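You operate a simulated robot arm through the tools that you are given. There is no shell and no other tool. Be economical: measure what you need, move in short steps, check, and stop when the job is done.

Carry out the task below with a simulated robot arm. There is one attempt and no reset: what you move stays moved.

TASK
Load the long jig as the bed's job card says, block and spacer, clamp it and push the slide in.
Fine: block from the yellow frame; red lever at its stop; the jig stays locked.

It is judged by the outcome, as a careful person would: the job done as asked, and still so three seconds after it is handed in. It fails if anything else is knocked over, pushed out of place, dropped, spilled or broken.

THE ROBOT
A 7-joint arm with a two-finger parallel gripper, fixed in place. Base frame: the origin is at the foot of the arm, x ahead of it, y to its left, z up; the work surface is at about z = 0.85. Lengths are in m, angles in degrees, forces in N, time in s.
With the tool pointing down near the work surface it reaches from about 0.24 to 0.68 m from the base axis. Its first joint turns from -66.0 to 66.0 degrees. Payload 2.4 kg.
Tool frame: the origin (TCP) lies between the finger pads and is the grasp point; the fingertips stand 0.03 m ahead of it; z points along the fingers, y is the line along which they close. The gripper opens to 0.094 m. The fingers are 0.028 m wide and 0.01 m thick; the gripper's body (0.05 by 0.096 m) begins 0.055 m behind the TCP.
Orientation is told as [roll, pitch, yaw] about the base's x, y, z axes, in that order, counted from this pose: with the fingers straight down and closing along the base's y, the tool's x points along the base's -x, its y along +y and its z along -z.

THE INTERFACE
- The arm moves only by the tool arm_command. Its argument "series" is one flat list of numbers, 7 for each row, row after row: the opening, from 0 (shut) to 1 (fully open), then the shift along the tool's x, y, z in m, then the turn, a rotation vector about the tool's x, y, z in degrees. In form: [gripper, x, y, z, ax, ay, az, gripper, x, y, z, ax, ay, az, ...]. A call has 1 to 12 rows; each row is the pose to reach, as a shift and turn from the pose commanded when the call began, along the tool's axes at that moment. A row lasts 0.2 s, in which the tool goes at most 0.05 m and 8.6 degrees; a call with a longer step from one row to the next is refused whole, and so is a gripper value outside its range. A pose out of reach is approached as far as the arm can. The call stops where the force on the tool passes 70 N (or 10 N more than at its start, if that is more) or the arm is blocked; 0.2 s more then pass. The fingers move at their own pace (about 0.153 m/s each) and stop on an object; they squeeze with about 31 N. The grip force told is the motor's: it shows also when the fingers shut on nothing. Time passes only in rows, and 0.2 s behind the last, so rows that repeat a pose let the fingers close. It gives the time, the measured TCP pose, the force on the tool (base axes), the opening and the grip force at its end, in the units of the frame above (readings bear some noise), and new pictures: "views" is both (left out), scene, wrist or none.
- Cameras (640 x 400 px; columns grow to the right, rows downward): "scene" is fixed at [0.0253, 0.4605, 1.449]; the picture's right is [-0.88, -0.48, 0.00], its down [-0.25, 0.46, -0.85] and it looks along [0.41, -0.75, -0.52] (base axes); focal length 353 px, centre (320, 200). "wrist" rides on the gripper at [-0.037, 0, -0.058] in the tool frame; the picture's right is [0.00, -1.00, 0.00], its down [0.97, 0.00, -0.24] and it looks along [0.24, 0.00, 0.97] (tool axes); focal length 218 px, centre (320, 200).
- measure_at(camera, pixels): there is no depth. For up to 12 entries [column, row, z] of the newest picture of that camera ("zoom" is the newest enlarged one), the place [x, y] in the base frame at which the ray of that pixel passes the height z, good to about 0.002 m. No time passes.
- close_up(camera, box): a new picture of the part [left, top, right, bottom] of that camera's present view, enlarged. No time passes.
- job_done(): hands the job in; it is judged then, once.

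Work in short steps. Measure before you move; look again where a grasp or a placing could have gone wrong, and mend it. You have 80 turns and 120 pictures in all, the two below and enlarged ones among them. Open the gripper and draw the arm clear of the work before you hand the job in, unless the task says otherwise; then end with one line.

The tools are called after "Call:" by a JSON object that holds its "api" and its "payload". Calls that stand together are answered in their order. arm_command: Moves the arm, as the interface text tells. Its arguments: {"type":"object","properties":{"series":{"type":"array"},"views":{"type":"string","enum":["both","scene","wrist","none"]}},"required":["series"]} The other tools are called the same way: measure_at (camera, pixels) gives the place at which the rays of pixels pass given heights; close_up (camera, box) takes an enlarged picture of a part of a camera's view; job_done () hands the job in.

At the start:

```text
time: 0.0
eef_pos: [0.3847, -0.257, 1.1633]
ee_rot: [0.1, 0.0, 0.0]
contact_force: [0.4, -0.2, -0.2]
width: 0.0941
grasp_force: 0.0
```

scene: 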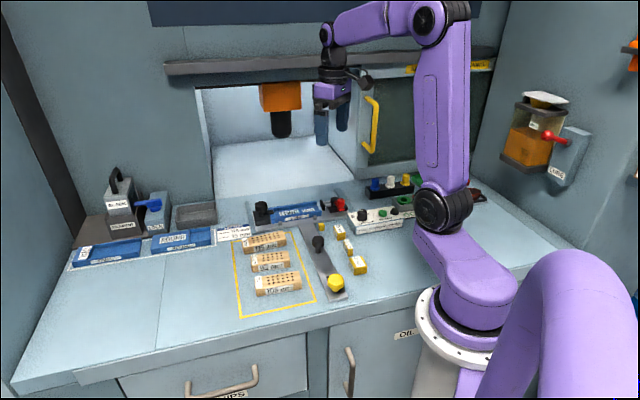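
wrist: 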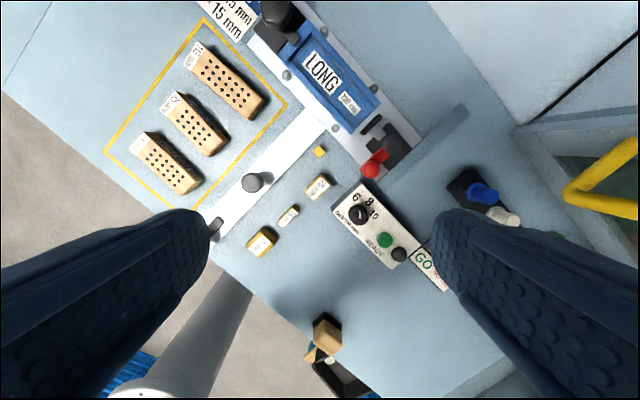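

The scene shows the bed with the jig, blocks in the yellow frame and spacers. I enlarge to read the labels.

Call:
{"api": "close_up", "payload": {"camera": "wrist", "box": [100, 0, 300, 125]}}

Call:
{"api": "close_up", "payload": {"camera": "wrist", "box": [240, 0, 440, 125]}}

Call:
{"api": "close_up", "payload": {"camera": "wrist", "box": [230, 130, 470, 280]}}

Call:
{"api": "close_up", "payload": {"camera": "scene", "box": [200, 170, 420, 308]}}

Call:
{"api": "close_up", "payload": {"camera": "wrist", "box": [110, 80, 310, 205]}}

```text
3.20 times, centred on (200, 62) of wrist
```

zoom: 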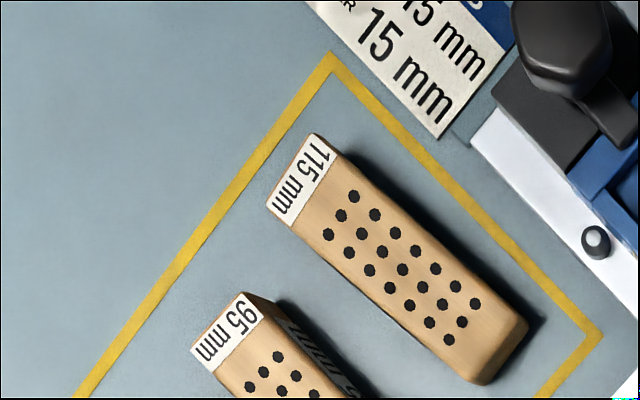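

```text
3.20 times, centred on (340, 62) of wrist
```

zoom: 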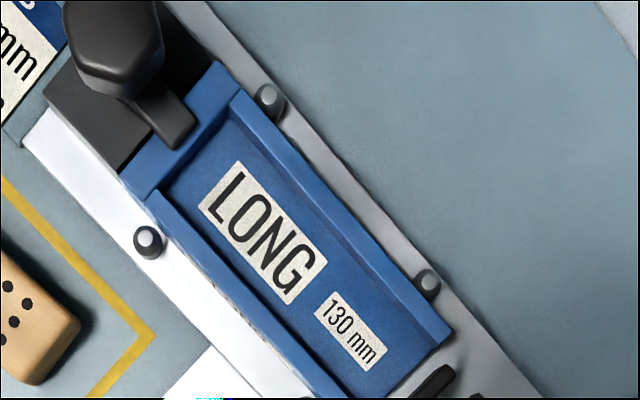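

```text
2.67 times, centred on (350, 205) of wrist
```

zoom: 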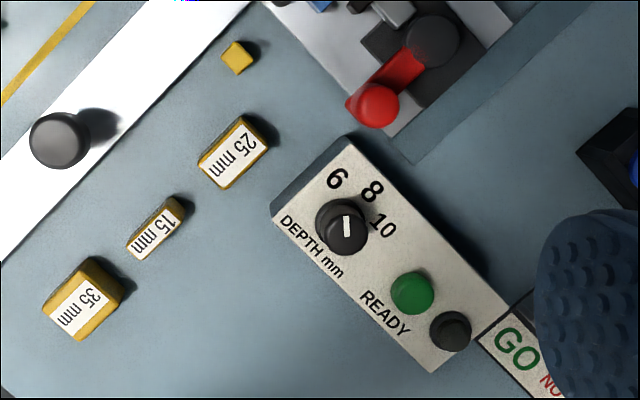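

```text
2.90 times, centred on (310, 239) of scene
```

zoom: 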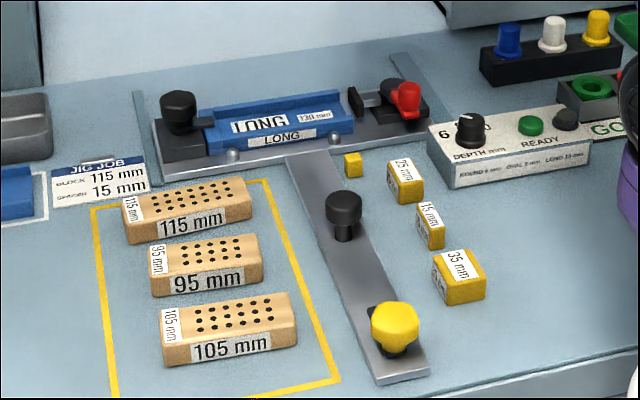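

```text
3.20 times, centred on (210, 142) of wrist
```

zoom: 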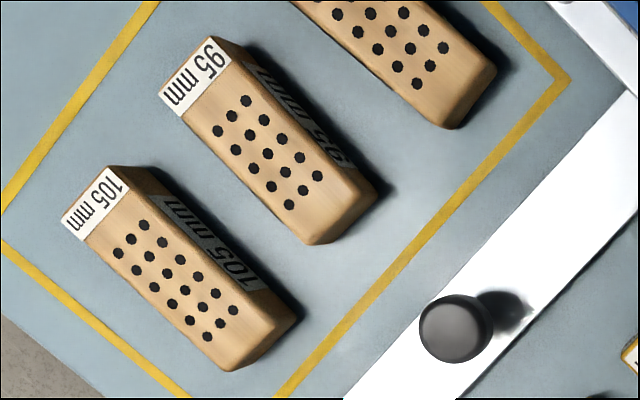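

The card reads block 115 mm, spacer 15 mm. I look closer at the slide, the lever and the card.

Call:
{"api": "close_up", "payload": {"camera": "scene", "box": [205, 215, 265, 252]}}

Call:
{"api": "close_up", "payload": {"camera": "scene", "box": [290, 180, 370, 305]}}

Call:
{"api": "close_up", "payload": {"camera": "scene", "box": [310, 180, 420, 240]}}

Call:
{"api": "close_up", "payload": {"camera": "wrist", "box": [320, 90, 480, 190]}}

Call:
{"api": "close_up", "payload": {"camera": "scene", "box": [180, 70, 380, 230]}}

```text
10.67 times, centred on (235, 234) of scene
```

zoom: 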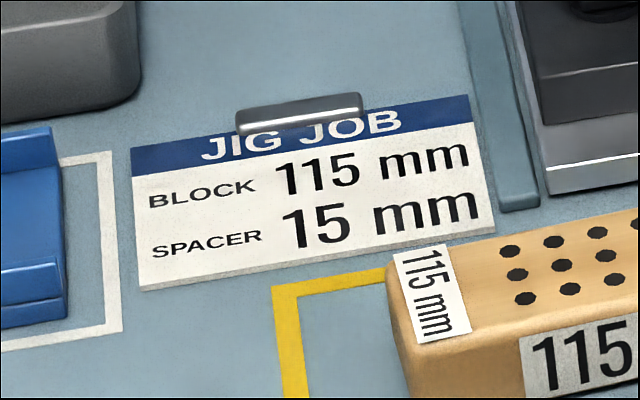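

```text
3.20 times, centred on (330, 242) of scene
```

zoom: 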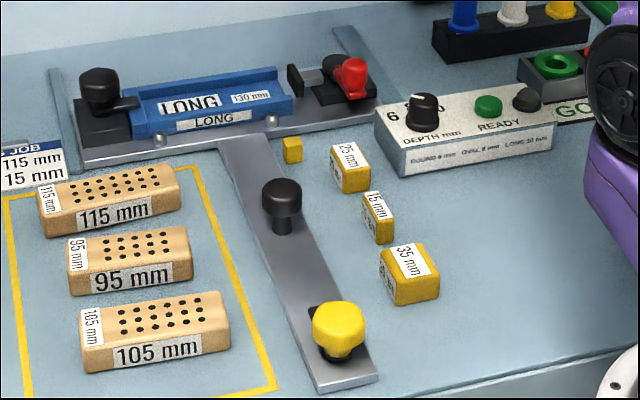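

```text
5.82 times, centred on (365, 210) of scene
```

zoom: 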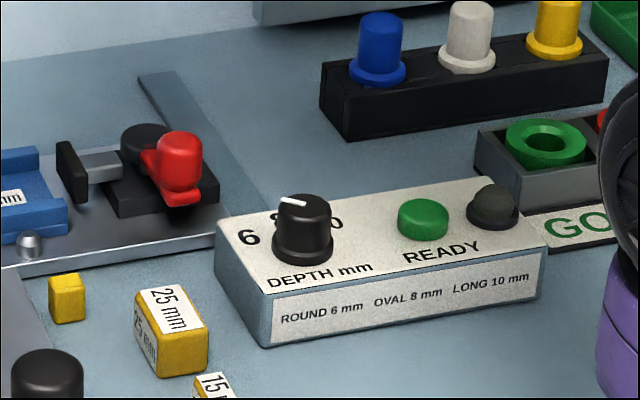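

```text
4.00 times, centred on (400, 140) of wrist
```

zoom: 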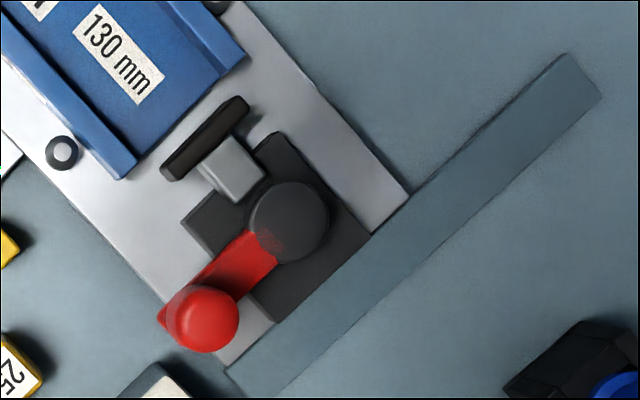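

```text
2.50 times, centred on (280, 150) of scene
```

zoom: 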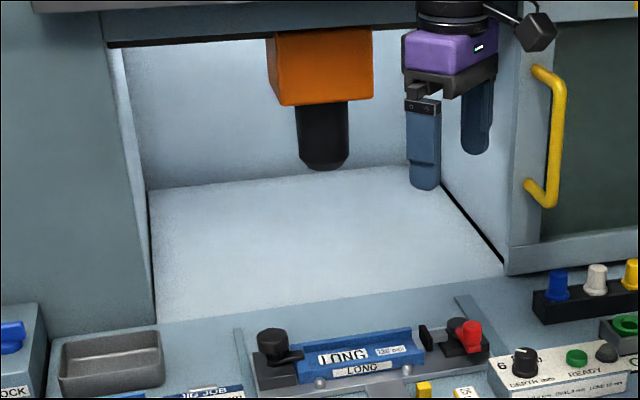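

I measure the block, spacer, jig, lever and knobs.

Call:
{"api": "measure_at", "payload": {"camera": "wrist", "pixels": [[199, 42, 0.88], [186, 65, 0.88], [265, 98, 0.88], [252, 118, 0.88], [298, 207, 0.865], [279, 222, 0.865], [292, 227, 0.865], [284, 208, 0.865], [252, 182, 0.9], [370, 170, 0.9], [392, 145, 0.9], [217, 225, 0.9]]}}

Call:
{"api": "measure_at", "payload": {"camera": "wrist", "pixels": [[314, 29, 0.88], [278, 60, 0.88], [381, 104, 0.88], [351, 134, 0.88], [303, 47, 0.87], [362, 120, 0.87], [381, 116, 0.88], [362, 133, 0.88], [395, 149, 0.86], [422, 140, 0.86], [375, 180, 0.86], [276, 18, 0.92]]}}

Call:
{"api": "close_up", "payload": {"camera": "wrist", "box": [240, 120, 340, 260]}}

```text
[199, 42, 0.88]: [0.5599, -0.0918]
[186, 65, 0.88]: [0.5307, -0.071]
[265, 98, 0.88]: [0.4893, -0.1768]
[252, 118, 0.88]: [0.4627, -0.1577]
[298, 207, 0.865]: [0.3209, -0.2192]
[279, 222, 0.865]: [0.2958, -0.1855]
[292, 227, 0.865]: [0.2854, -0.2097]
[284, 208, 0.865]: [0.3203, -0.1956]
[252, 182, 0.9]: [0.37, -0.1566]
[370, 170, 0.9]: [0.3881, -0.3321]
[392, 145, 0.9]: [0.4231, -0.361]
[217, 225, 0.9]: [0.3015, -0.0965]
```

```text
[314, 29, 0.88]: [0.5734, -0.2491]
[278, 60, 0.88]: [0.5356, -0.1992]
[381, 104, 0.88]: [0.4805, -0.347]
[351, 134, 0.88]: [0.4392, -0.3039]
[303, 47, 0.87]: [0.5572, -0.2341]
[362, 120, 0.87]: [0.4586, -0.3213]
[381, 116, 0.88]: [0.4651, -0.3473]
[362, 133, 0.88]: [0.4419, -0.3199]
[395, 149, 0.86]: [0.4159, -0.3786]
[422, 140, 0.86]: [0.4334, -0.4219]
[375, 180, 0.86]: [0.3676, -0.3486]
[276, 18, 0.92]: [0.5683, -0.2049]
```

```text
2.86 times, centred on (290, 190) of wrist
```

zoom: 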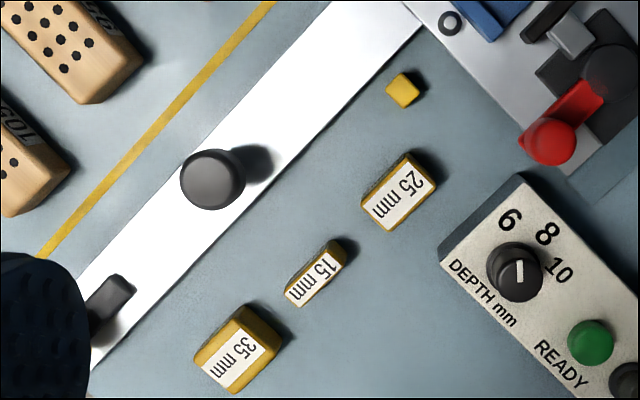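

Call:
{"api": "close_up", "payload": {"camera": "scene", "box": [235, 185, 355, 260]}}

```text
5.33 times, centred on (295, 222) of scene
```

zoom: 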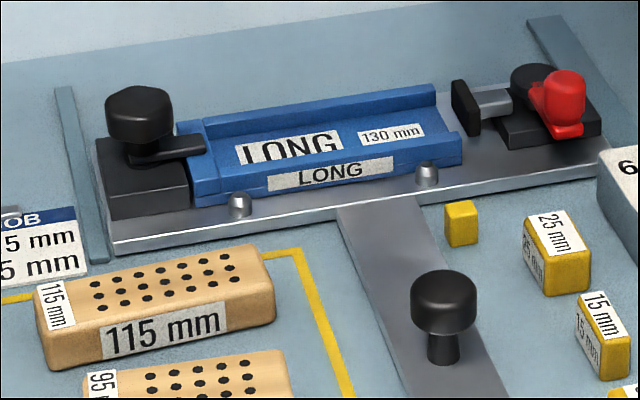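

Call:
{"api": "measure_at", "payload": {"camera": "zoom", "pixels": [[274, 319, 0.85], [274, 272, 0.875], [274, 272, 0.88], [48, 369, 0.85], [40, 312, 0.875], [40, 312, 0.88], [248, 243, 0.88], [35, 285, 0.88], [602, 381, 0.85], [602, 341, 0.875], [462, 246, 0.85], [462, 217, 0.862]]}}

Call:
{"api": "measure_at", "payload": {"camera": "zoom", "pixels": [[116, 255, 0.85], [116, 242, 0.857], [193, 206, 0.86], [193, 182, 0.87], [193, 182, 0.875], [461, 163, 0.86], [461, 139, 0.87], [461, 139, 0.875], [436, 90, 0.87], [456, 85, 0.89], [476, 140, 0.86], [565, 100, 0.9]]}}

```text
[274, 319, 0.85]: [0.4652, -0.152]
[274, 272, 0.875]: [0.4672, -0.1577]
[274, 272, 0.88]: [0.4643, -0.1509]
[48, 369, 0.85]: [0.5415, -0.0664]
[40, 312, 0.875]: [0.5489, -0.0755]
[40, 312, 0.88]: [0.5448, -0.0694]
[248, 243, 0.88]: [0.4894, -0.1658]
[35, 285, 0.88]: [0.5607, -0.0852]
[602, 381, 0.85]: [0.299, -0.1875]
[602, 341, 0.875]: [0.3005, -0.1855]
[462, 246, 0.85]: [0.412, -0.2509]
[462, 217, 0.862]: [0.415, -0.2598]
```

```text
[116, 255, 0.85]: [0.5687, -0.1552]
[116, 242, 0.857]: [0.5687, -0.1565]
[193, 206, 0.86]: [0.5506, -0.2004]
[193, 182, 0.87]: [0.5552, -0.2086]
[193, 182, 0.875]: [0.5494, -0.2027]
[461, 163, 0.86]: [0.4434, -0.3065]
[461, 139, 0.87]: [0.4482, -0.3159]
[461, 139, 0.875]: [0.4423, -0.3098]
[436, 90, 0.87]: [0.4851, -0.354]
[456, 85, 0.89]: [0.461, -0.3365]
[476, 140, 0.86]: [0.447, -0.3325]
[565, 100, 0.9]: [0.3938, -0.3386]
```

Block top is about z 0.879, its long axis about 50° from x. I move over the block with the tool turned so that it closes across it.

Call:
{"api": "arm_command", "payload": {"series": [1, -0.021, 0.0225, 0.024, 0, 0, -8.4, 1, -0.042, 0.045, 0.048, 0, 0, -16.8, 1, -0.063, 0.0675, 0.072, 0, 0, -25.2, 1, -0.084, 0.09, 0.096, 0, 0, -33.5, 1, -0.105, 0.1125, 0.12, 0, 0, -41.8, 1, -0.126, 0.135, 0.144, 0, 0, -50, 1, -0.126, 0.135, 0.144, 0, 0, -50]}}

```text
time: 1.6
eef_pos: [0.5109, -0.1219, 1.0168]
ee_rot: [0.0, 0.0, 50.0]
contact_force: [0.1, 0.8, 0.4]
width: 0.0941
grasp_force: 0.0
```

scene: 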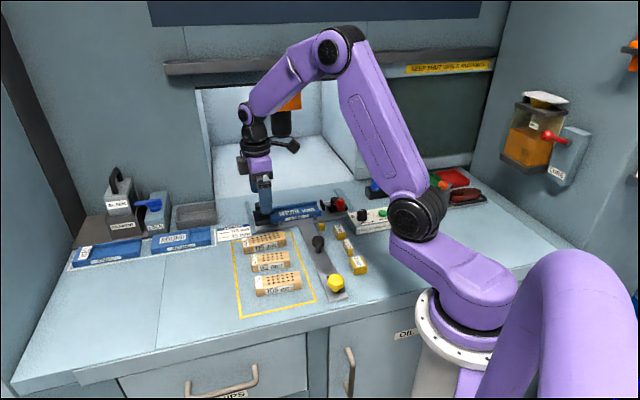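
wrist: 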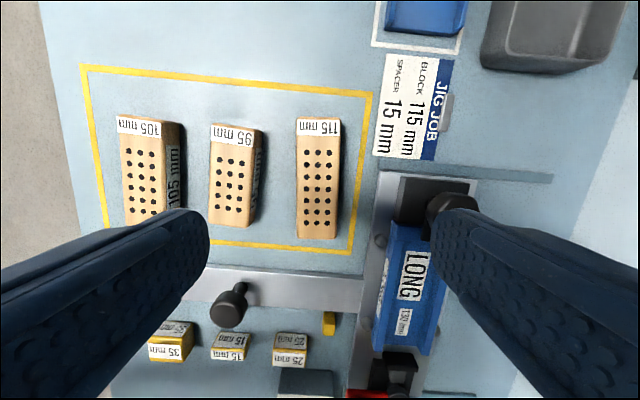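

Call:
{"api": "close_up", "payload": {"camera": "wrist", "box": [270, 100, 370, 250]}}

Call:
{"api": "measure_at", "payload": {"camera": "wrist", "pixels": [[298, 117, 0.879], [341, 119, 0.879], [295, 237, 0.879], [336, 239, 0.879], [392, 222, 0.875], [449, 228, 0.875], [374, 350, 0.874], [431, 355, 0.874], [407, 340, 0.862], [230, 305, 0.9], [384, 240, 0.857], [366, 325, 0.857]]}}

Call:
{"api": "close_up", "payload": {"camera": "wrist", "box": [340, 180, 480, 400]}}

```text
2.67 times, centred on (320, 175) of wrist
```

zoom: 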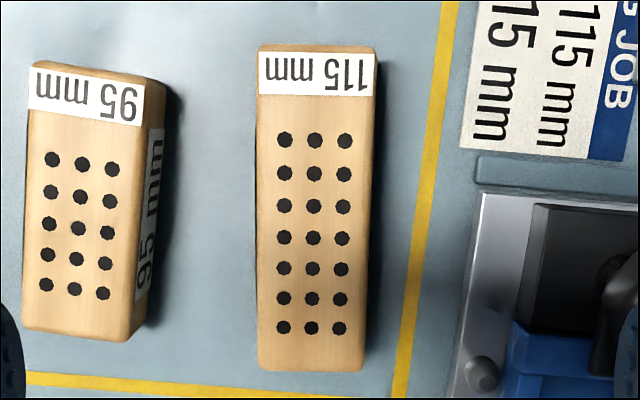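

```text
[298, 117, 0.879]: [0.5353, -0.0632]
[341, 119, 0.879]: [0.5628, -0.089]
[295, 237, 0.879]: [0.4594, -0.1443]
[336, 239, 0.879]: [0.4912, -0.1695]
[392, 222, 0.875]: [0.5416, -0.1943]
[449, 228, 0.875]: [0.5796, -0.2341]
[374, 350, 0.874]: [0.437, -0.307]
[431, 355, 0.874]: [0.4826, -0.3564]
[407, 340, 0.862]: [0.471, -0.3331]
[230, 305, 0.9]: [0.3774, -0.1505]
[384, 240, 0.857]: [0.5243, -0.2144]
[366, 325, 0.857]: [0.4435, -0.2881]
```

```text
1.82 times, centred on (410, 290) of wrist
```

zoom: 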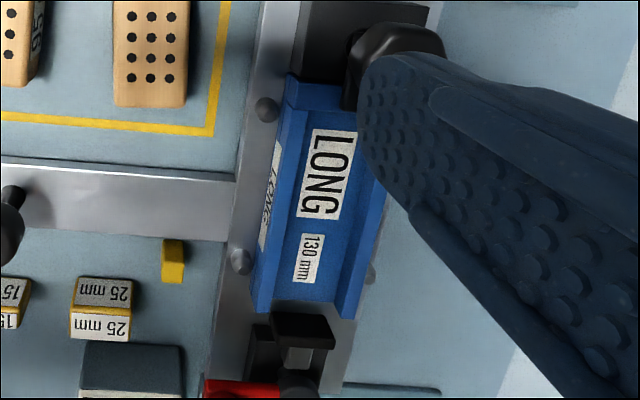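

Block centre is (0.512,-0.117), turned about 48°. The 95 block stands close, so I narrow the opening to about 0.06 m and go down to just above it, then look.

Call:
{"api": "arm_command", "payload": {"series": [0.64, -0.003, 0.0015, 0.03, 0, 0, 1, 0.64, -0.005, 0.0025, 0.06, 0, 0, 2, 0.64, -0.005, 0.0025, 0.085, 0, 0, 2, 0.64, -0.005, 0.0025, 0.085, 0, 0, 2]}}

```text
time: 2.6
eef_pos: [0.5123, -0.1159, 0.9335]
ee_rot: [-0.1, 0.0, 48.0]
contact_force: [0.3, 0.0, -0.2]
width: 0.0601
grasp_force: 0.0
```

scene: 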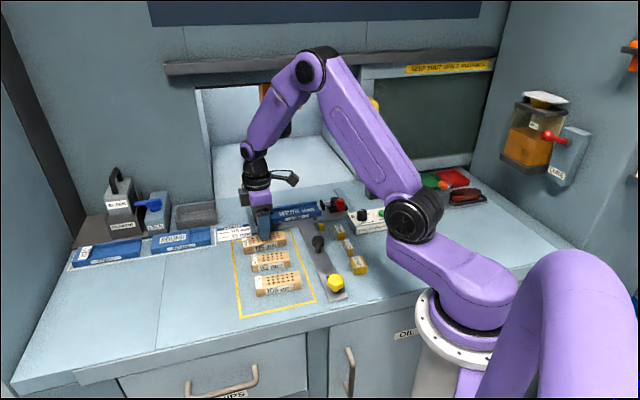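
wrist: 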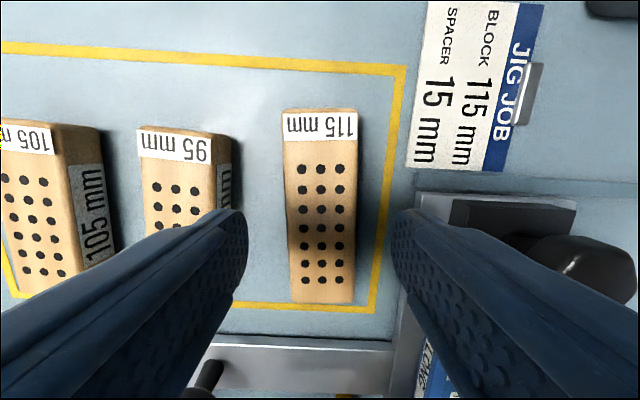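

Call:
{"api": "measure_at", "payload": {"camera": "wrist", "pixels": [[283, 112, 0.879], [357, 111, 0.879], [290, 301, 0.879], [354, 303, 0.879]]}}

```text
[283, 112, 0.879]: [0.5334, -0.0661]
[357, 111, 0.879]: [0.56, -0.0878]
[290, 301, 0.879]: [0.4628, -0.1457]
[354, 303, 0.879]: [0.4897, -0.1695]
```

Call:
{"api": "arm_command", "payload": {"series": [0.64, 0.0007, 0.0012, 0.02, 0, 0, -0.7, 0.64, 0.0007, 0.0012, 0.0385, 0, 0, -0.7, 0.64, 0.0007, 0.0012, 0.0385, 0, 0, -0.7, 0, 0.0007, 0.0012, 0.0385, 0, 0, -0.7, 0, 0.0007, 0.0012, 0.0385, 0, 0, -0.7, 0, 0.0007, 0.0012, 0.0385, 0, 0, -0.7]}}

```text
time: 4.0
eef_pos: [0.5106, -0.1172, 0.8947]
ee_rot: [0.0, 0.0, 48.6]
contact_force: [-0.2, 0.7, 1.8]
width: 0.039
grasp_force: 31.1
```

scene: 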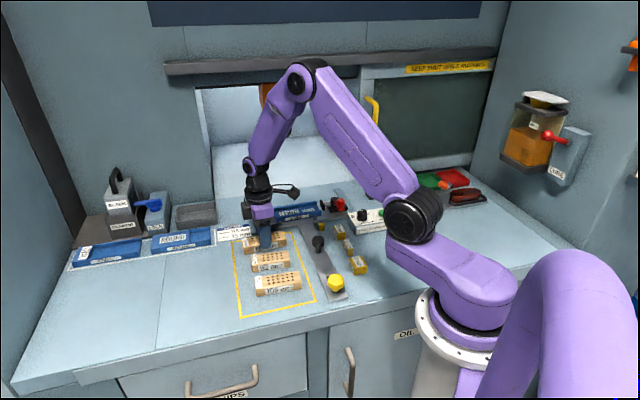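
wrist: 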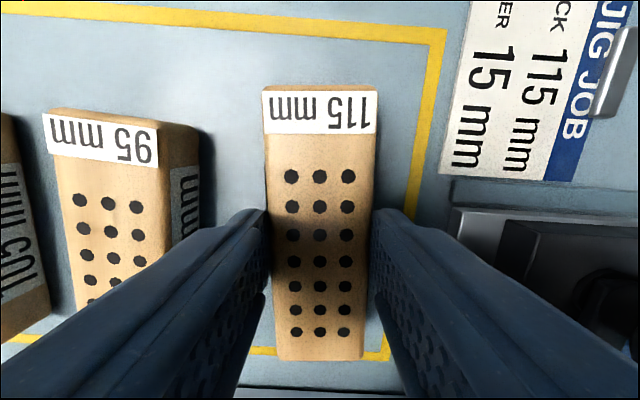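

Gripped at 39 mm. I lift straight up and look at the jig.

Call:
{"api": "arm_command", "payload": {"series": [0, 0, 0, -0.02, 0, 0, 0, 0, 0, 0, -0.06, 0, 0, 0, 0, 0, -0.02, -0.1, 0, 0, 0, 0, 0, -0.04, -0.13, 0, 0, 0, 0, 0, -0.04, -0.13, 0, 0, 0], "views": "wrist"}}

Call:
{"api": "close_up", "payload": {"camera": "wrist", "box": [320, 120, 560, 400]}}

```text
time: 5.2
eef_pos: [0.5403, -0.1424, 1.0252]
ee_rot: [0.0, -0.1, 48.8]
contact_force: [0.3, -0.5, 0.1]
width: 0.0
grasp_force: 31.3
```

wrist: 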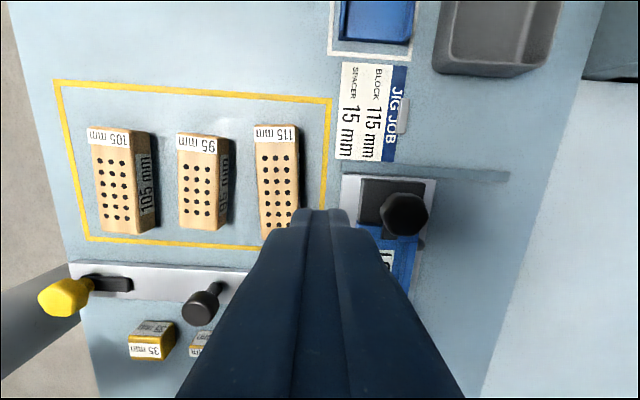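

```text
1.43 times, centred on (440, 260) of wrist
```

zoom: 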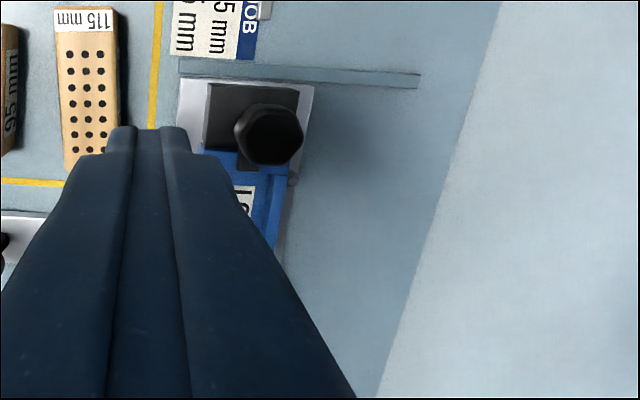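

The grip slipped off (opening 0.0), and the block still stands in its place. While empty-handed I look at the jig from straight above.

Call:
{"api": "arm_command", "payload": {"series": [1, 0.04, -0.02, -0.005, 0, 0, 0, 1, 0.08, -0.04, -0.005, 0, 0, 0, 1, 0.119, -0.0616, -0.005, 0, 0, 0, 1, 0.119, -0.0616, -0.005, 0, 0, 0]}}

Call:
{"api": "close_up", "payload": {"camera": "wrist", "box": [240, 60, 400, 340]}}

```text
time: 6.2
eef_pos: [0.5061, -0.271, 1.0329]
ee_rot: [0.0, 0.0, 48.7]
contact_force: [0.1, -0.4, -0.3]
width: 0.094
grasp_force: 0.0
```

scene: 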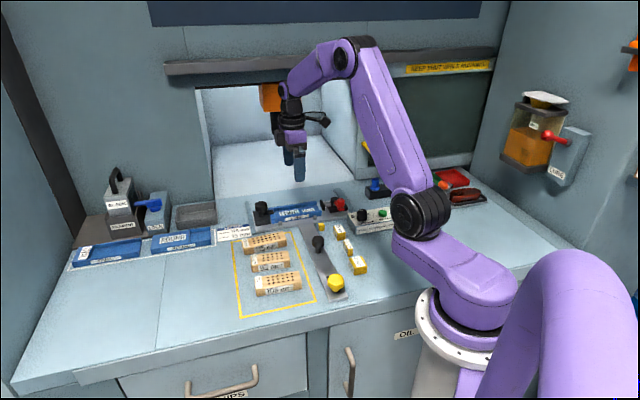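
wrist: 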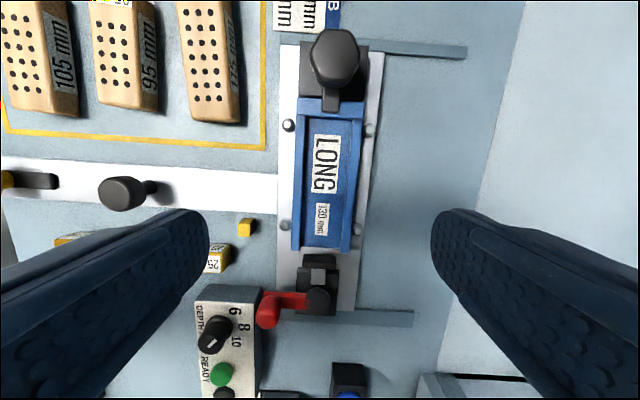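

```text
1.43 times, centred on (320, 200) of wrist
```

zoom: 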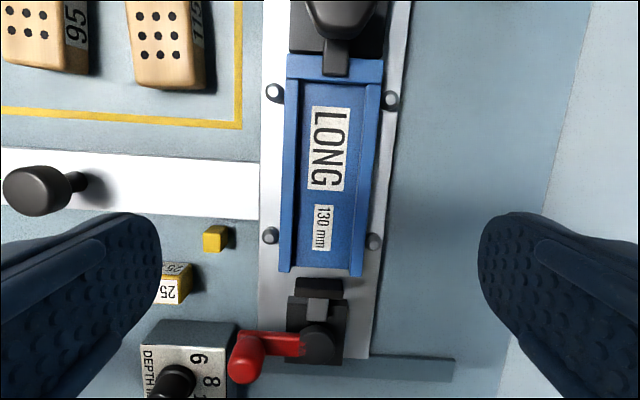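

Call:
{"api": "close_up", "payload": {"camera": "wrist", "box": [240, 160, 400, 260]}}

Call:
{"api": "close_up", "payload": {"camera": "wrist", "box": [240, 80, 400, 180]}}

```text
4.00 times, centred on (320, 210) of wrist
```

zoom: 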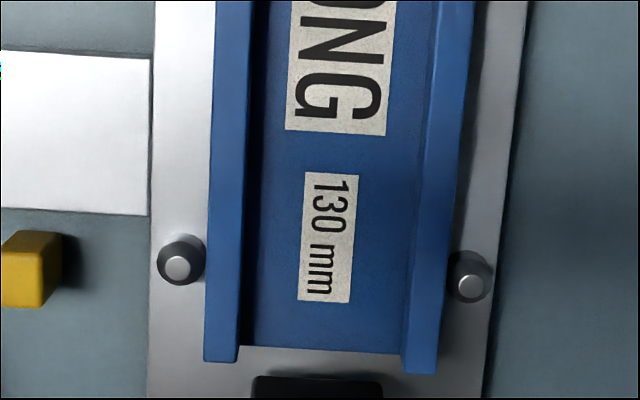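

```text
4.00 times, centred on (320, 130) of wrist
```

zoom: 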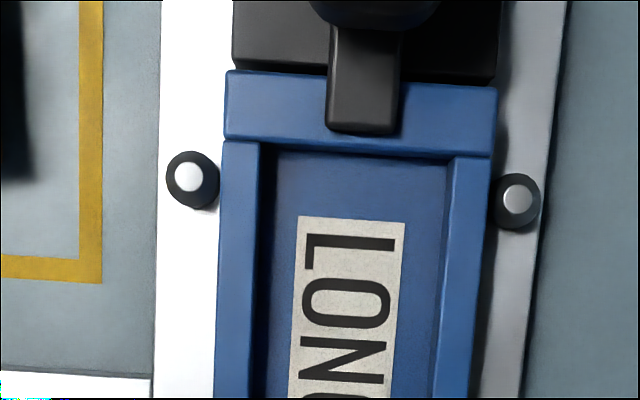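

Call:
{"api": "measure_at", "payload": {"camera": "wrist", "pixels": [[305.5, 117, 0.874], [353, 119.5, 0.874], [299.25, 250.5, 0.874], [340.75, 253, 0.874], [291, 250, 0.874], [349, 253.3, 0.874], [296.3, 115, 0.874], [362.5, 118.8, 0.874], [318, 306, 0.885], [267, 318, 0.895], [320, 262, 0.875], [287, 124, 0.863]]}}

Call:
{"api": "close_up", "payload": {"camera": "wrist", "box": [240, 240, 400, 340]}}

```text
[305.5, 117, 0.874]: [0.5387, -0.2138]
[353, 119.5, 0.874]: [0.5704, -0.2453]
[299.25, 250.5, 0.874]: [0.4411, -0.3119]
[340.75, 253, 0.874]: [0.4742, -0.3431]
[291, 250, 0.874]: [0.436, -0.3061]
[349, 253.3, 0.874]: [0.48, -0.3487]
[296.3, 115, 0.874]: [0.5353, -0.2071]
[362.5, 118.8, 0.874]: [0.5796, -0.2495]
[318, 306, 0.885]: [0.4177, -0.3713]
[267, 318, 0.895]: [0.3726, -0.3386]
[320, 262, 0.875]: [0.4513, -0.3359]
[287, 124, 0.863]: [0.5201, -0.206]
```

```text
4.00 times, centred on (320, 290) of wrist
```

zoom: 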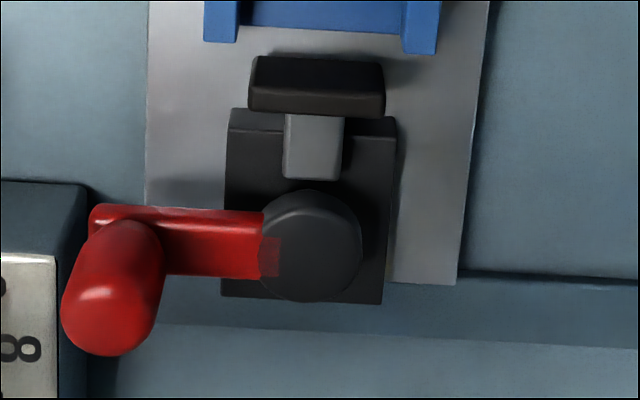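

The jig channel runs at about 45° from (0.5545,-0.2295) at the wall to (0.4577,-0.3275) at the open end, ~45 mm wide. I go back above the 115 block to re-grip deeper.

Call:
{"api": "arm_command", "payload": {"series": [0.64, -0.03, 0.0243, 0, 0, 0, 0, 0.64, -0.06, 0.0487, 0, 0, 0, 0, 0.64, -0.09, 0.073, 0.03, 0, 0, 0, 0.64, -0.119, 0.0974, 0.06, 0, 0, 0, 0.64, -0.119, 0.0974, 0.098, 0, 0, 0, 0.64, -0.119, 0.0974, 0.098, 0, 0, 0], "views": "wrist"}}

Call:
{"api": "close_up", "payload": {"camera": "scene", "box": [220, 170, 320, 260]}}

```text
time: 7.6
eef_pos: [0.5145, -0.1134, 0.9332]
ee_rot: [0.1, 0.0, 48.8]
contact_force: [-1.6, 0.4, 1.8]
width: 0.0602
grasp_force: 0.0
```

wrist: 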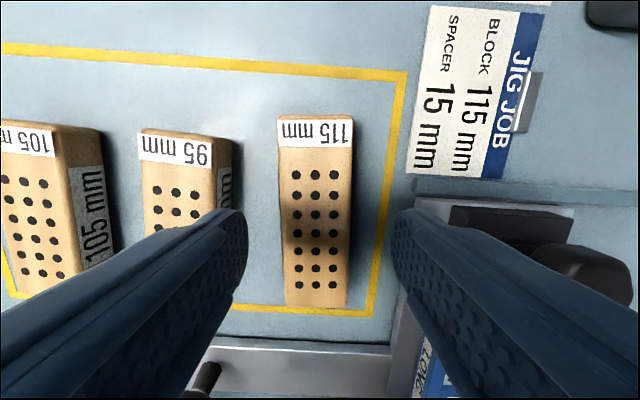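

```text
4.44 times, centred on (270, 215) of scene
```

zoom: 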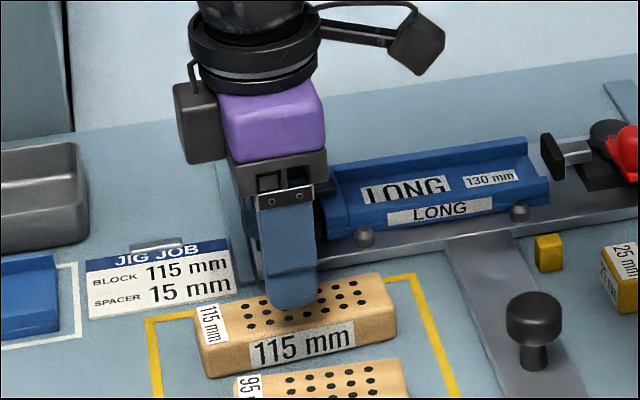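

Call:
{"api": "measure_at", "payload": {"camera": "wrist", "pixels": [[279, 118, 0.876], [353, 119, 0.876], [285, 305, 0.876], [347, 308, 0.876]]}}

```text
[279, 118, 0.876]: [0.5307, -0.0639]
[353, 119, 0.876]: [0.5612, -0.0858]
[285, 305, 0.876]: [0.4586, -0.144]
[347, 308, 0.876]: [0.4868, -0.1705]
```

Call:
{"api": "arm_command", "payload": {"series": [0.64, 0.0055, 0.0021, 0.02, 0, 0, 0, 0.64, 0.0055, 0.0021, 0.0455, 0, 0, 0, 0.64, 0.0055, 0.0021, 0.0455, 0, 0, 0, 0, 0.0055, 0.0021, 0.0455, 0, 0, 0, 0, 0.0055, 0.0021, 0.0455, 0, 0, 0, 0, 0.0055, 0.0021, 0.0455, 0, 0, 0, 0, 0.0055, 0.0021, 0.04, 0, 0, 0, 0, 0.0055, 0.0021, 0.03, 0, 0, 0, 0, 0.0055, 0.0021, 0.03, 0, 0, 0], "views": "wrist"}}

Call:
{"api": "close_up", "payload": {"camera": "scene", "box": [220, 190, 320, 260]}}

```text
time: 9.6
eef_pos: [0.5082, -0.1213, 0.902]
ee_rot: [0.1, 0.0, 48.7]
contact_force: [0.1, 0.0, -0.5]
width: 0.0391
grasp_force: 31.2
```

wrist: 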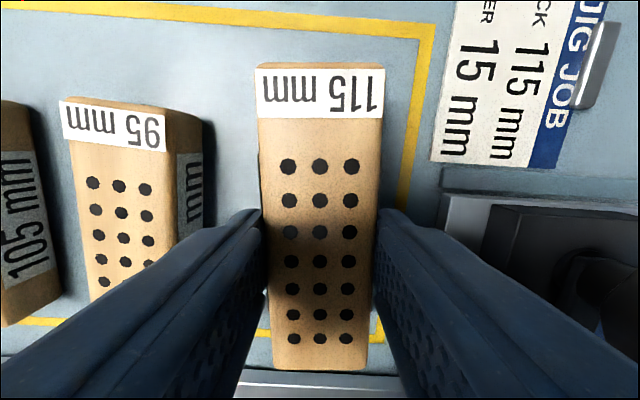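

```text
5.71 times, centred on (270, 225) of scene
```

zoom: 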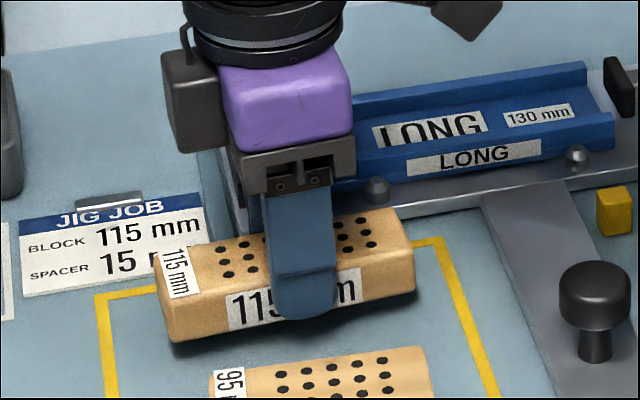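

Block is held and off the table. I measure its position relative to the tool.

Call:
{"api": "measure_at", "payload": {"camera": "wrist", "pixels": [[256, 66, 0.89], [385, 66, 0.89], [273, 367, 0.89], [365, 370, 0.89]]}}

```text
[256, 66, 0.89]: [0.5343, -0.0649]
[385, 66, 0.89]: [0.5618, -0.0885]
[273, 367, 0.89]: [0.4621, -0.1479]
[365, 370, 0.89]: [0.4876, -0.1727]
```

Call:
{"api": "arm_command", "payload": {"series": [0, 0, 0, -0.03, 0, 0, 0, 0, 0, 0, -0.07, 0, 0, 0, 0, 0, 0, -0.085, 0, 0, 0, 0, 0.029, -0.0256, -0.085, 0, 0, 1, 0, 0.058, -0.0512, -0.085, 0, 0, 2, 0, 0.087, -0.0768, -0.085, 0, 0, 3, 0, 0.1154, -0.1024, -0.085, 0, 0, 3.4, 0, 0.1154, -0.1024, -0.085, 0, 0, 3.4]}}

Call:
{"api": "close_up", "payload": {"camera": "scene", "box": [230, 150, 370, 240]}}

```text
time: 11.4
eef_pos: [0.511, -0.28, 0.9869]
ee_rot: [-0.1, 0.1, 45.4]
contact_force: [0.7, 1.0, -0.5]
width: 0.0392
grasp_force: 31.3
```

scene: 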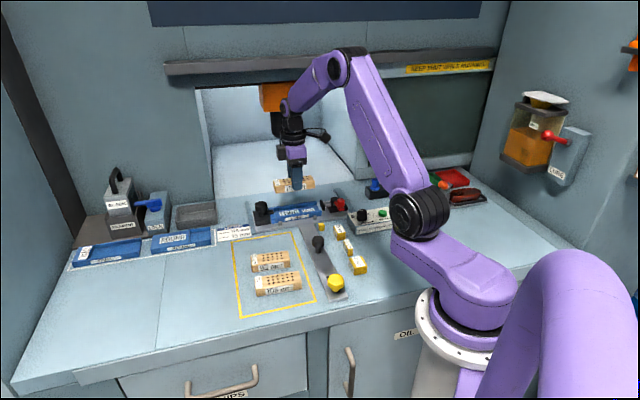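
wrist: 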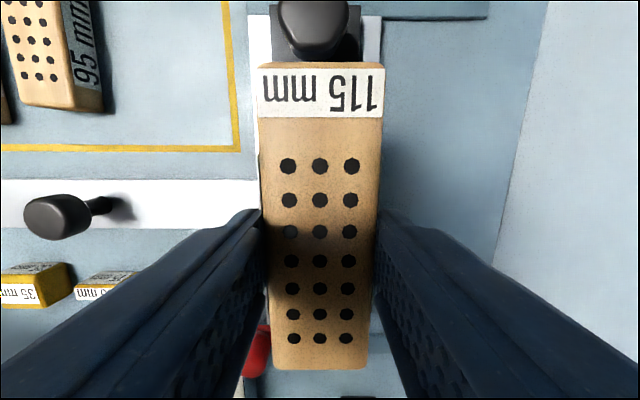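

```text
4.44 times, centred on (300, 195) of scene
```

zoom: 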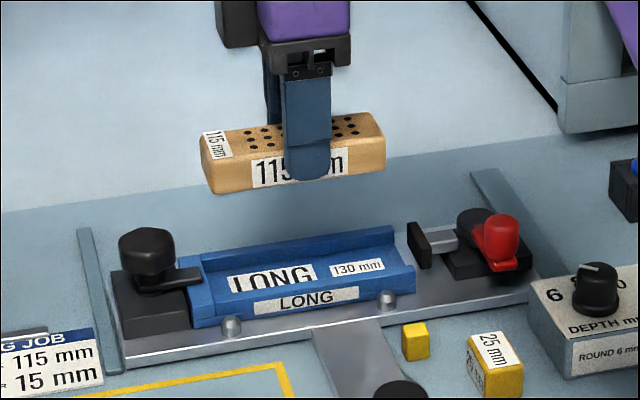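

Readings and plate edges (columns 249–381, middle 315) agree that I'm ~4.5 mm too far in; I correct and descend to just above the walls.

Call:
{"api": "arm_command", "payload": {"series": [0, -0.001, 0.0045, 0.02, 0, 0, 0, 0, -0.0015, 0.0045, 0.05, 0, 0, 0, 0, -0.0015, 0.0045, 0.067, 0, 0, 0, 0, -0.0015, 0.0045, 0.067, 0, 0, 0]}}

Call:
{"api": "close_up", "payload": {"camera": "scene", "box": [240, 170, 350, 240]}}

Call:
{"api": "close_up", "payload": {"camera": "wrist", "box": [220, 0, 420, 125]}}

```text
time: 12.4
eef_pos: [0.508, -0.2728, 0.9185]
ee_rot: [0.1, -0.1, 45.3]
contact_force: [-1.2, 0.5, 0.4]
width: 0.0393
grasp_force: 30.6
```

scene: 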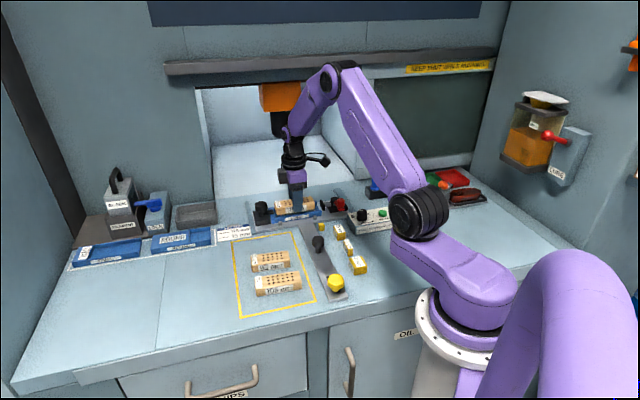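
wrist: 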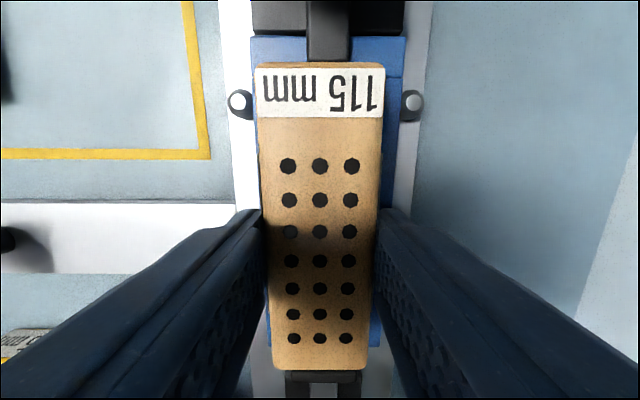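

```text
5.71 times, centred on (295, 205) of scene
```

zoom: 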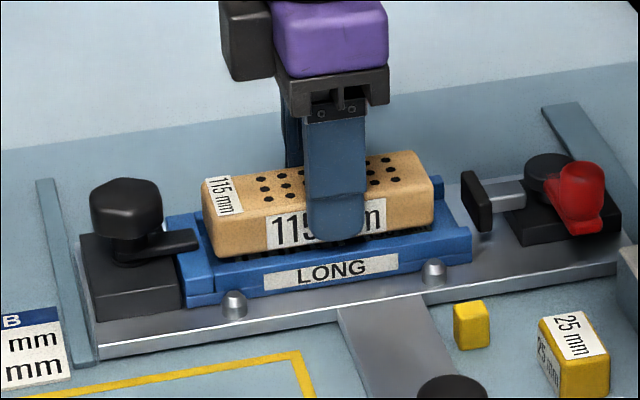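

```text
3.20 times, centred on (320, 62) of wrist
```

zoom: 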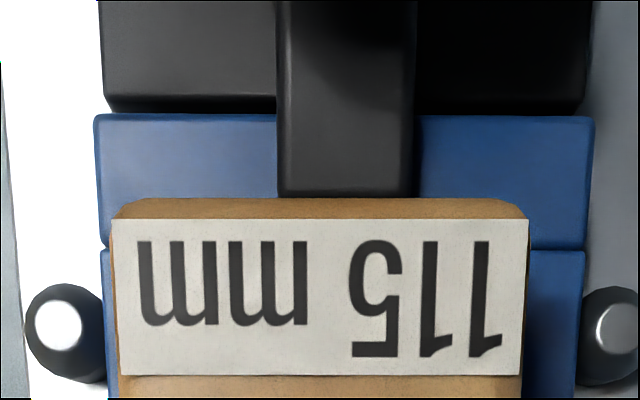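

Call:
{"api": "measure_at", "payload": {"camera": "wrist", "pixels": [[320, 62, 0.907], [320, 77, 0.874], [250, 36, 0.874], [405.6, 37.5, 0.874], [320, 370, 0.907]]}}

```text
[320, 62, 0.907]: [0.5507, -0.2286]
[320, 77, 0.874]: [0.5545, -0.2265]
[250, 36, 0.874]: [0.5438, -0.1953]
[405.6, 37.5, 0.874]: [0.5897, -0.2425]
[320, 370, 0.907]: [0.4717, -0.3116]
```

I shift 3 mm back in, 2 mm toward the end wall and lower so the block enters the channel, tips just above the walls.

Call:
{"api": "arm_command", "payload": {"series": [0, -0.002, -0.003, 0, 0, 0, 0, 0, -0.002, -0.003, 0.004, 0, 0, 0, 0, -0.002, -0.003, 0.008, 0, 0, 0, 0, -0.002, -0.003, 0.012, 0, 0, 0, 0, -0.002, -0.003, 0.012, 0, 0, 0], "views": "wrist"}}

Call:
{"api": "close_up", "payload": {"camera": "scene", "box": [240, 170, 350, 240]}}

Call:
{"api": "close_up", "payload": {"camera": "wrist", "box": [220, 0, 420, 125]}}

```text
time: 13.6
eef_pos: [0.5102, -0.2727, 0.91]
ee_rot: [-0.2, 0.0, 45.2]
contact_force: [-2.1, 0.7, 30.8]
width: 0.0388
grasp_force: 30.6
```

wrist: 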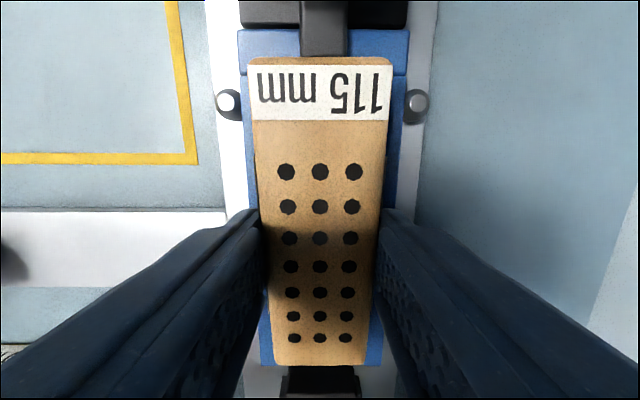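

```text
5.71 times, centred on (295, 205) of scene
```

zoom: 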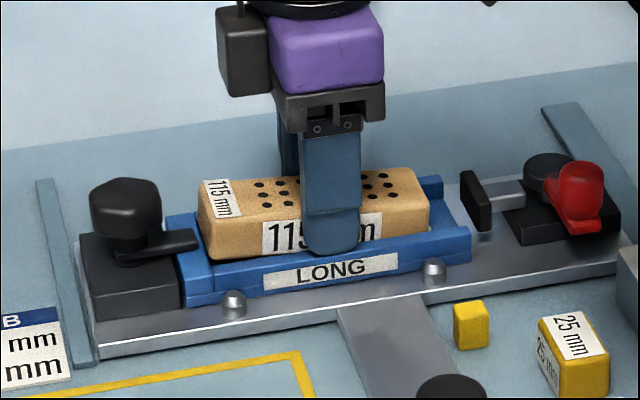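

```text
3.20 times, centred on (320, 62) of wrist
```

zoom: 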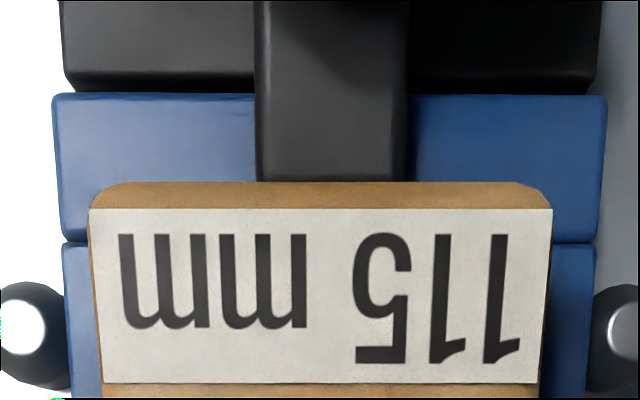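

Call:
{"api": "measure_at", "payload": {"camera": "wrist", "pixels": [[320, 56.5, 0.901], [320, 56.5, 0.905], [320, 75.5, 0.874], [320, 365, 0.896], [320, 365, 0.9]]}}

```text
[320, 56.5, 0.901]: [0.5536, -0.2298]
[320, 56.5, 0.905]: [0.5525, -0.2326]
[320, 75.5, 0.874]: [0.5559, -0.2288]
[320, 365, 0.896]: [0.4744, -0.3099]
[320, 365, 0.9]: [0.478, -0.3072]
```

The block touched the wall tops and slid up slightly in the fingers. I raise it, shift 1.5 mm inward and 3 mm off the end wall, and try again.

Call:
{"api": "arm_command", "payload": {"series": [0, 0, 0, -0.008, 0, 0, 0, 0, 0.003, -0.0015, -0.008, 0, 0, 0, 0, 0.003, -0.0015, -0.008, 0, 0, 0], "views": "wrist"}}

Call:
{"api": "close_up", "payload": {"camera": "wrist", "box": [220, 0, 420, 125]}}

Call:
{"api": "close_up", "payload": {"camera": "wrist", "box": [220, 275, 420, 400]}}

```text
time: 14.4
eef_pos: [0.5107, -0.2746, 0.9164]
ee_rot: [0.0, 0.0, 45.3]
contact_force: [0.1, 0.2, -0.7]
width: 0.0393
grasp_force: 30.9
```

wrist: 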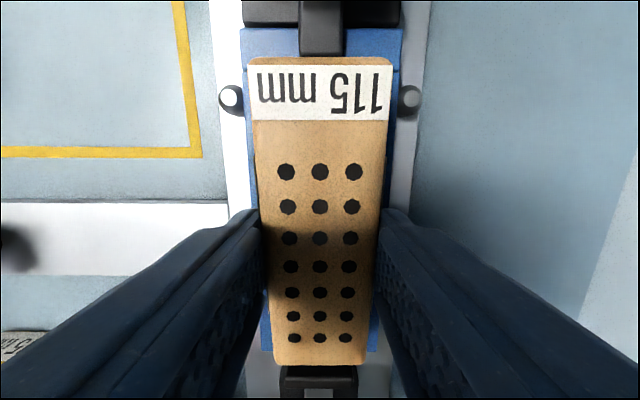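

```text
3.20 times, centred on (320, 62) of wrist
```

zoom: 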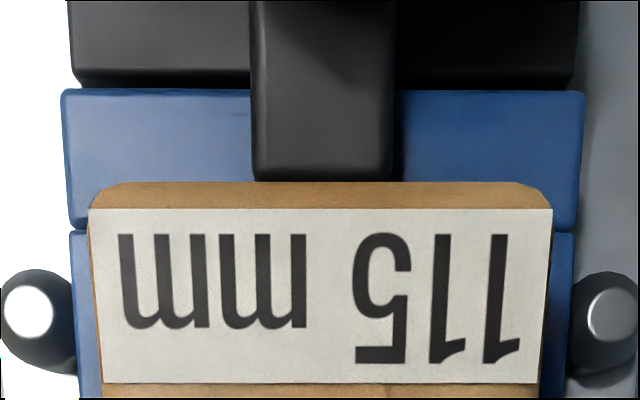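

```text
3.20 times, centred on (320, 338) of wrist
```

zoom: 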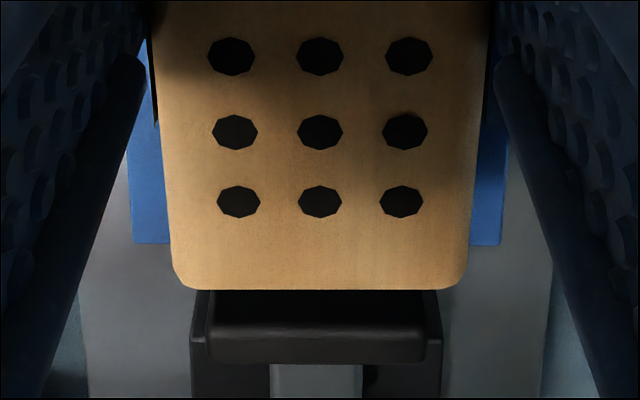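

Call:
{"api": "measure_at", "payload": {"camera": "wrist", "pixels": [[320, 56.5, 0.911], [320, 71.5, 0.874], [320, 366, 0.908], [320, 351.5, 0.874]]}}

```text
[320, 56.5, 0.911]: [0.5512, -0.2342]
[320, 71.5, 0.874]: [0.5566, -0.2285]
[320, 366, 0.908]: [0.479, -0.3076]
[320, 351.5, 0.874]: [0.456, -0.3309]
```

Now centred laterally; I turn 0.6° to match the jig and lower again.

Call:
{"api": "arm_command", "payload": {"series": [0, 0, -0.0004, 0, 0, 0, 0.6, 0, 0, -0.0004, 0.004, 0, 0, 0.6, 0, 0, -0.0004, 0.008, 0, 0, 0.6, 0, 0, -0.0004, 0.0105, 0, 0, 0.6, 0, 0, -0.0004, 0.0105, 0, 0, 0.6], "views": "wrist"}}

Call:
{"api": "close_up", "payload": {"camera": "scene", "box": [250, 180, 340, 236]}}

```text
time: 15.6
eef_pos: [0.5117, -0.2777, 0.9107]
ee_rot: [-0.3, -0.1, 44.7]
contact_force: [-6.1, 2.2, 42.2]
width: 0.039
grasp_force: 30.8
```

wrist: 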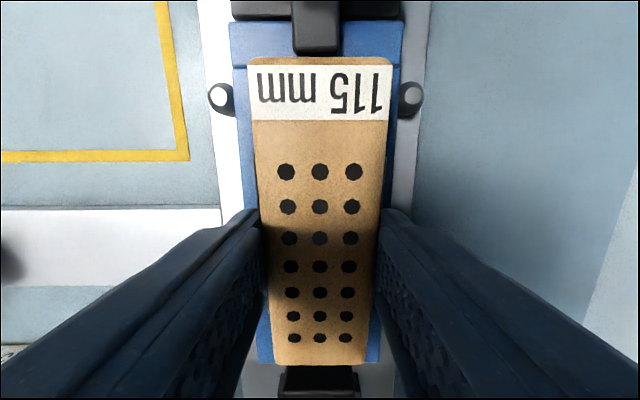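

```text
7.11 times, centred on (295, 208) of scene
```

zoom: 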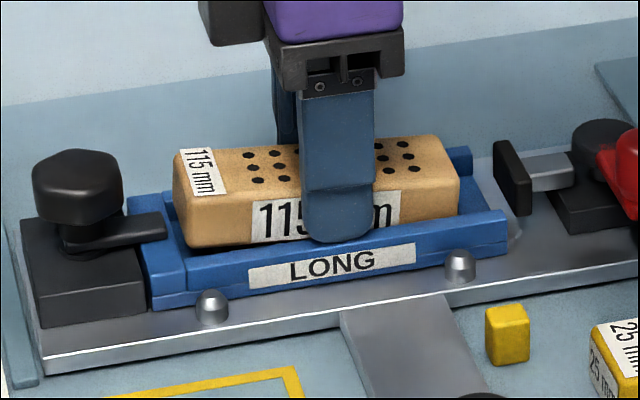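

The fingertips now bear on the wall tops (~0.879) with the block just at the channel mouth. I lift a few mm to unload and check the centring before letting it settle into the channel between barely opened fingers.

Call:
{"api": "arm_command", "payload": {"series": [0, 0, 0, -0.006, 0, 0, 0, 0, 0, 0, -0.0045, 0, 0, 0, 0, 0, 0, -0.0045, 0, 0, 0], "views": "wrist"}}

```text
time: 16.4
eef_pos: [0.5105, -0.2757, 0.9098]
ee_rot: [0.1, 0.2, 44.6]
contact_force: [0.5, 0.3, -1.0]
width: 0.0392
grasp_force: 31.0
```

wrist: 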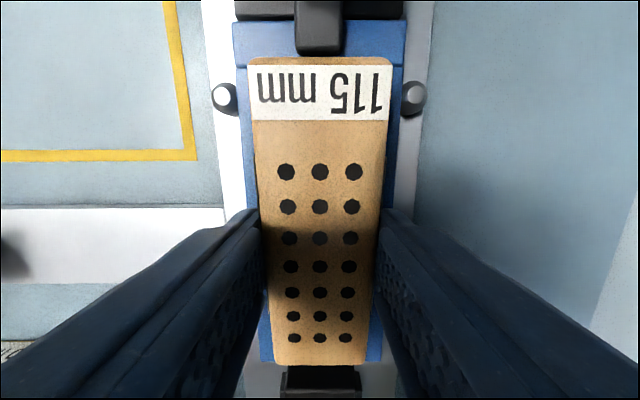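

Centred (jig 234–405, block 320) and unloaded. I open just enough (~44 mm) to let the block settle between the fingers.

Call:
{"api": "arm_command", "payload": {"series": [0, 0, 0, 0.001, 0, 0, 0, 0.47, 0, 0, 0.001, 0, 0, 0, 0.47, 0, 0, 0.001, 0, 0, 0, 0.47, 0, 0, 0.001, 0, 0, 0], "views": "wrist"}}

Call:
{"api": "close_up", "payload": {"camera": "scene", "box": [250, 180, 340, 236]}}

```text
time: 17.4
eef_pos: [0.5105, -0.276, 0.9096]
ee_rot: [-0.1, 0.0, 44.7]
contact_force: [-0.2, 1.6, 2.5]
width: 0.045
grasp_force: 0.1
```

wrist: 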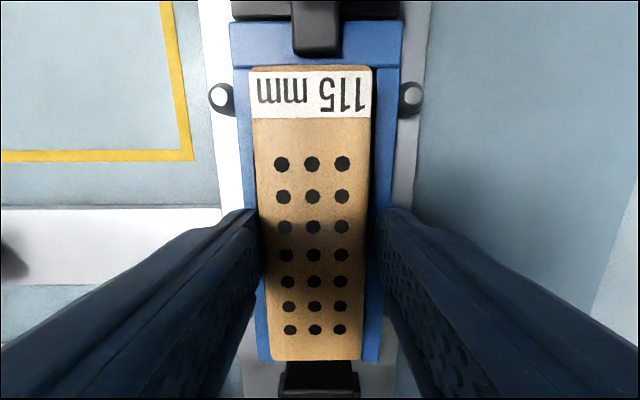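

```text
7.11 times, centred on (295, 208) of scene
```

zoom: 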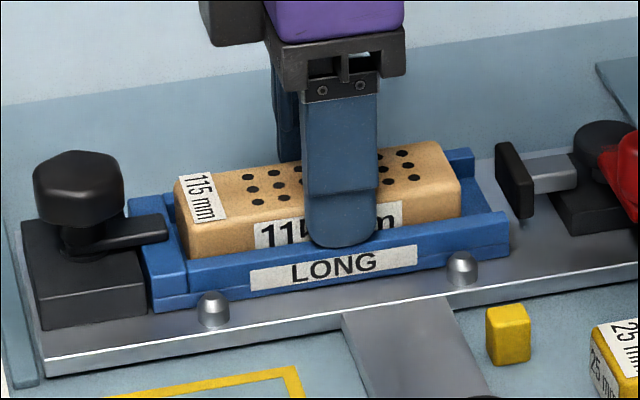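

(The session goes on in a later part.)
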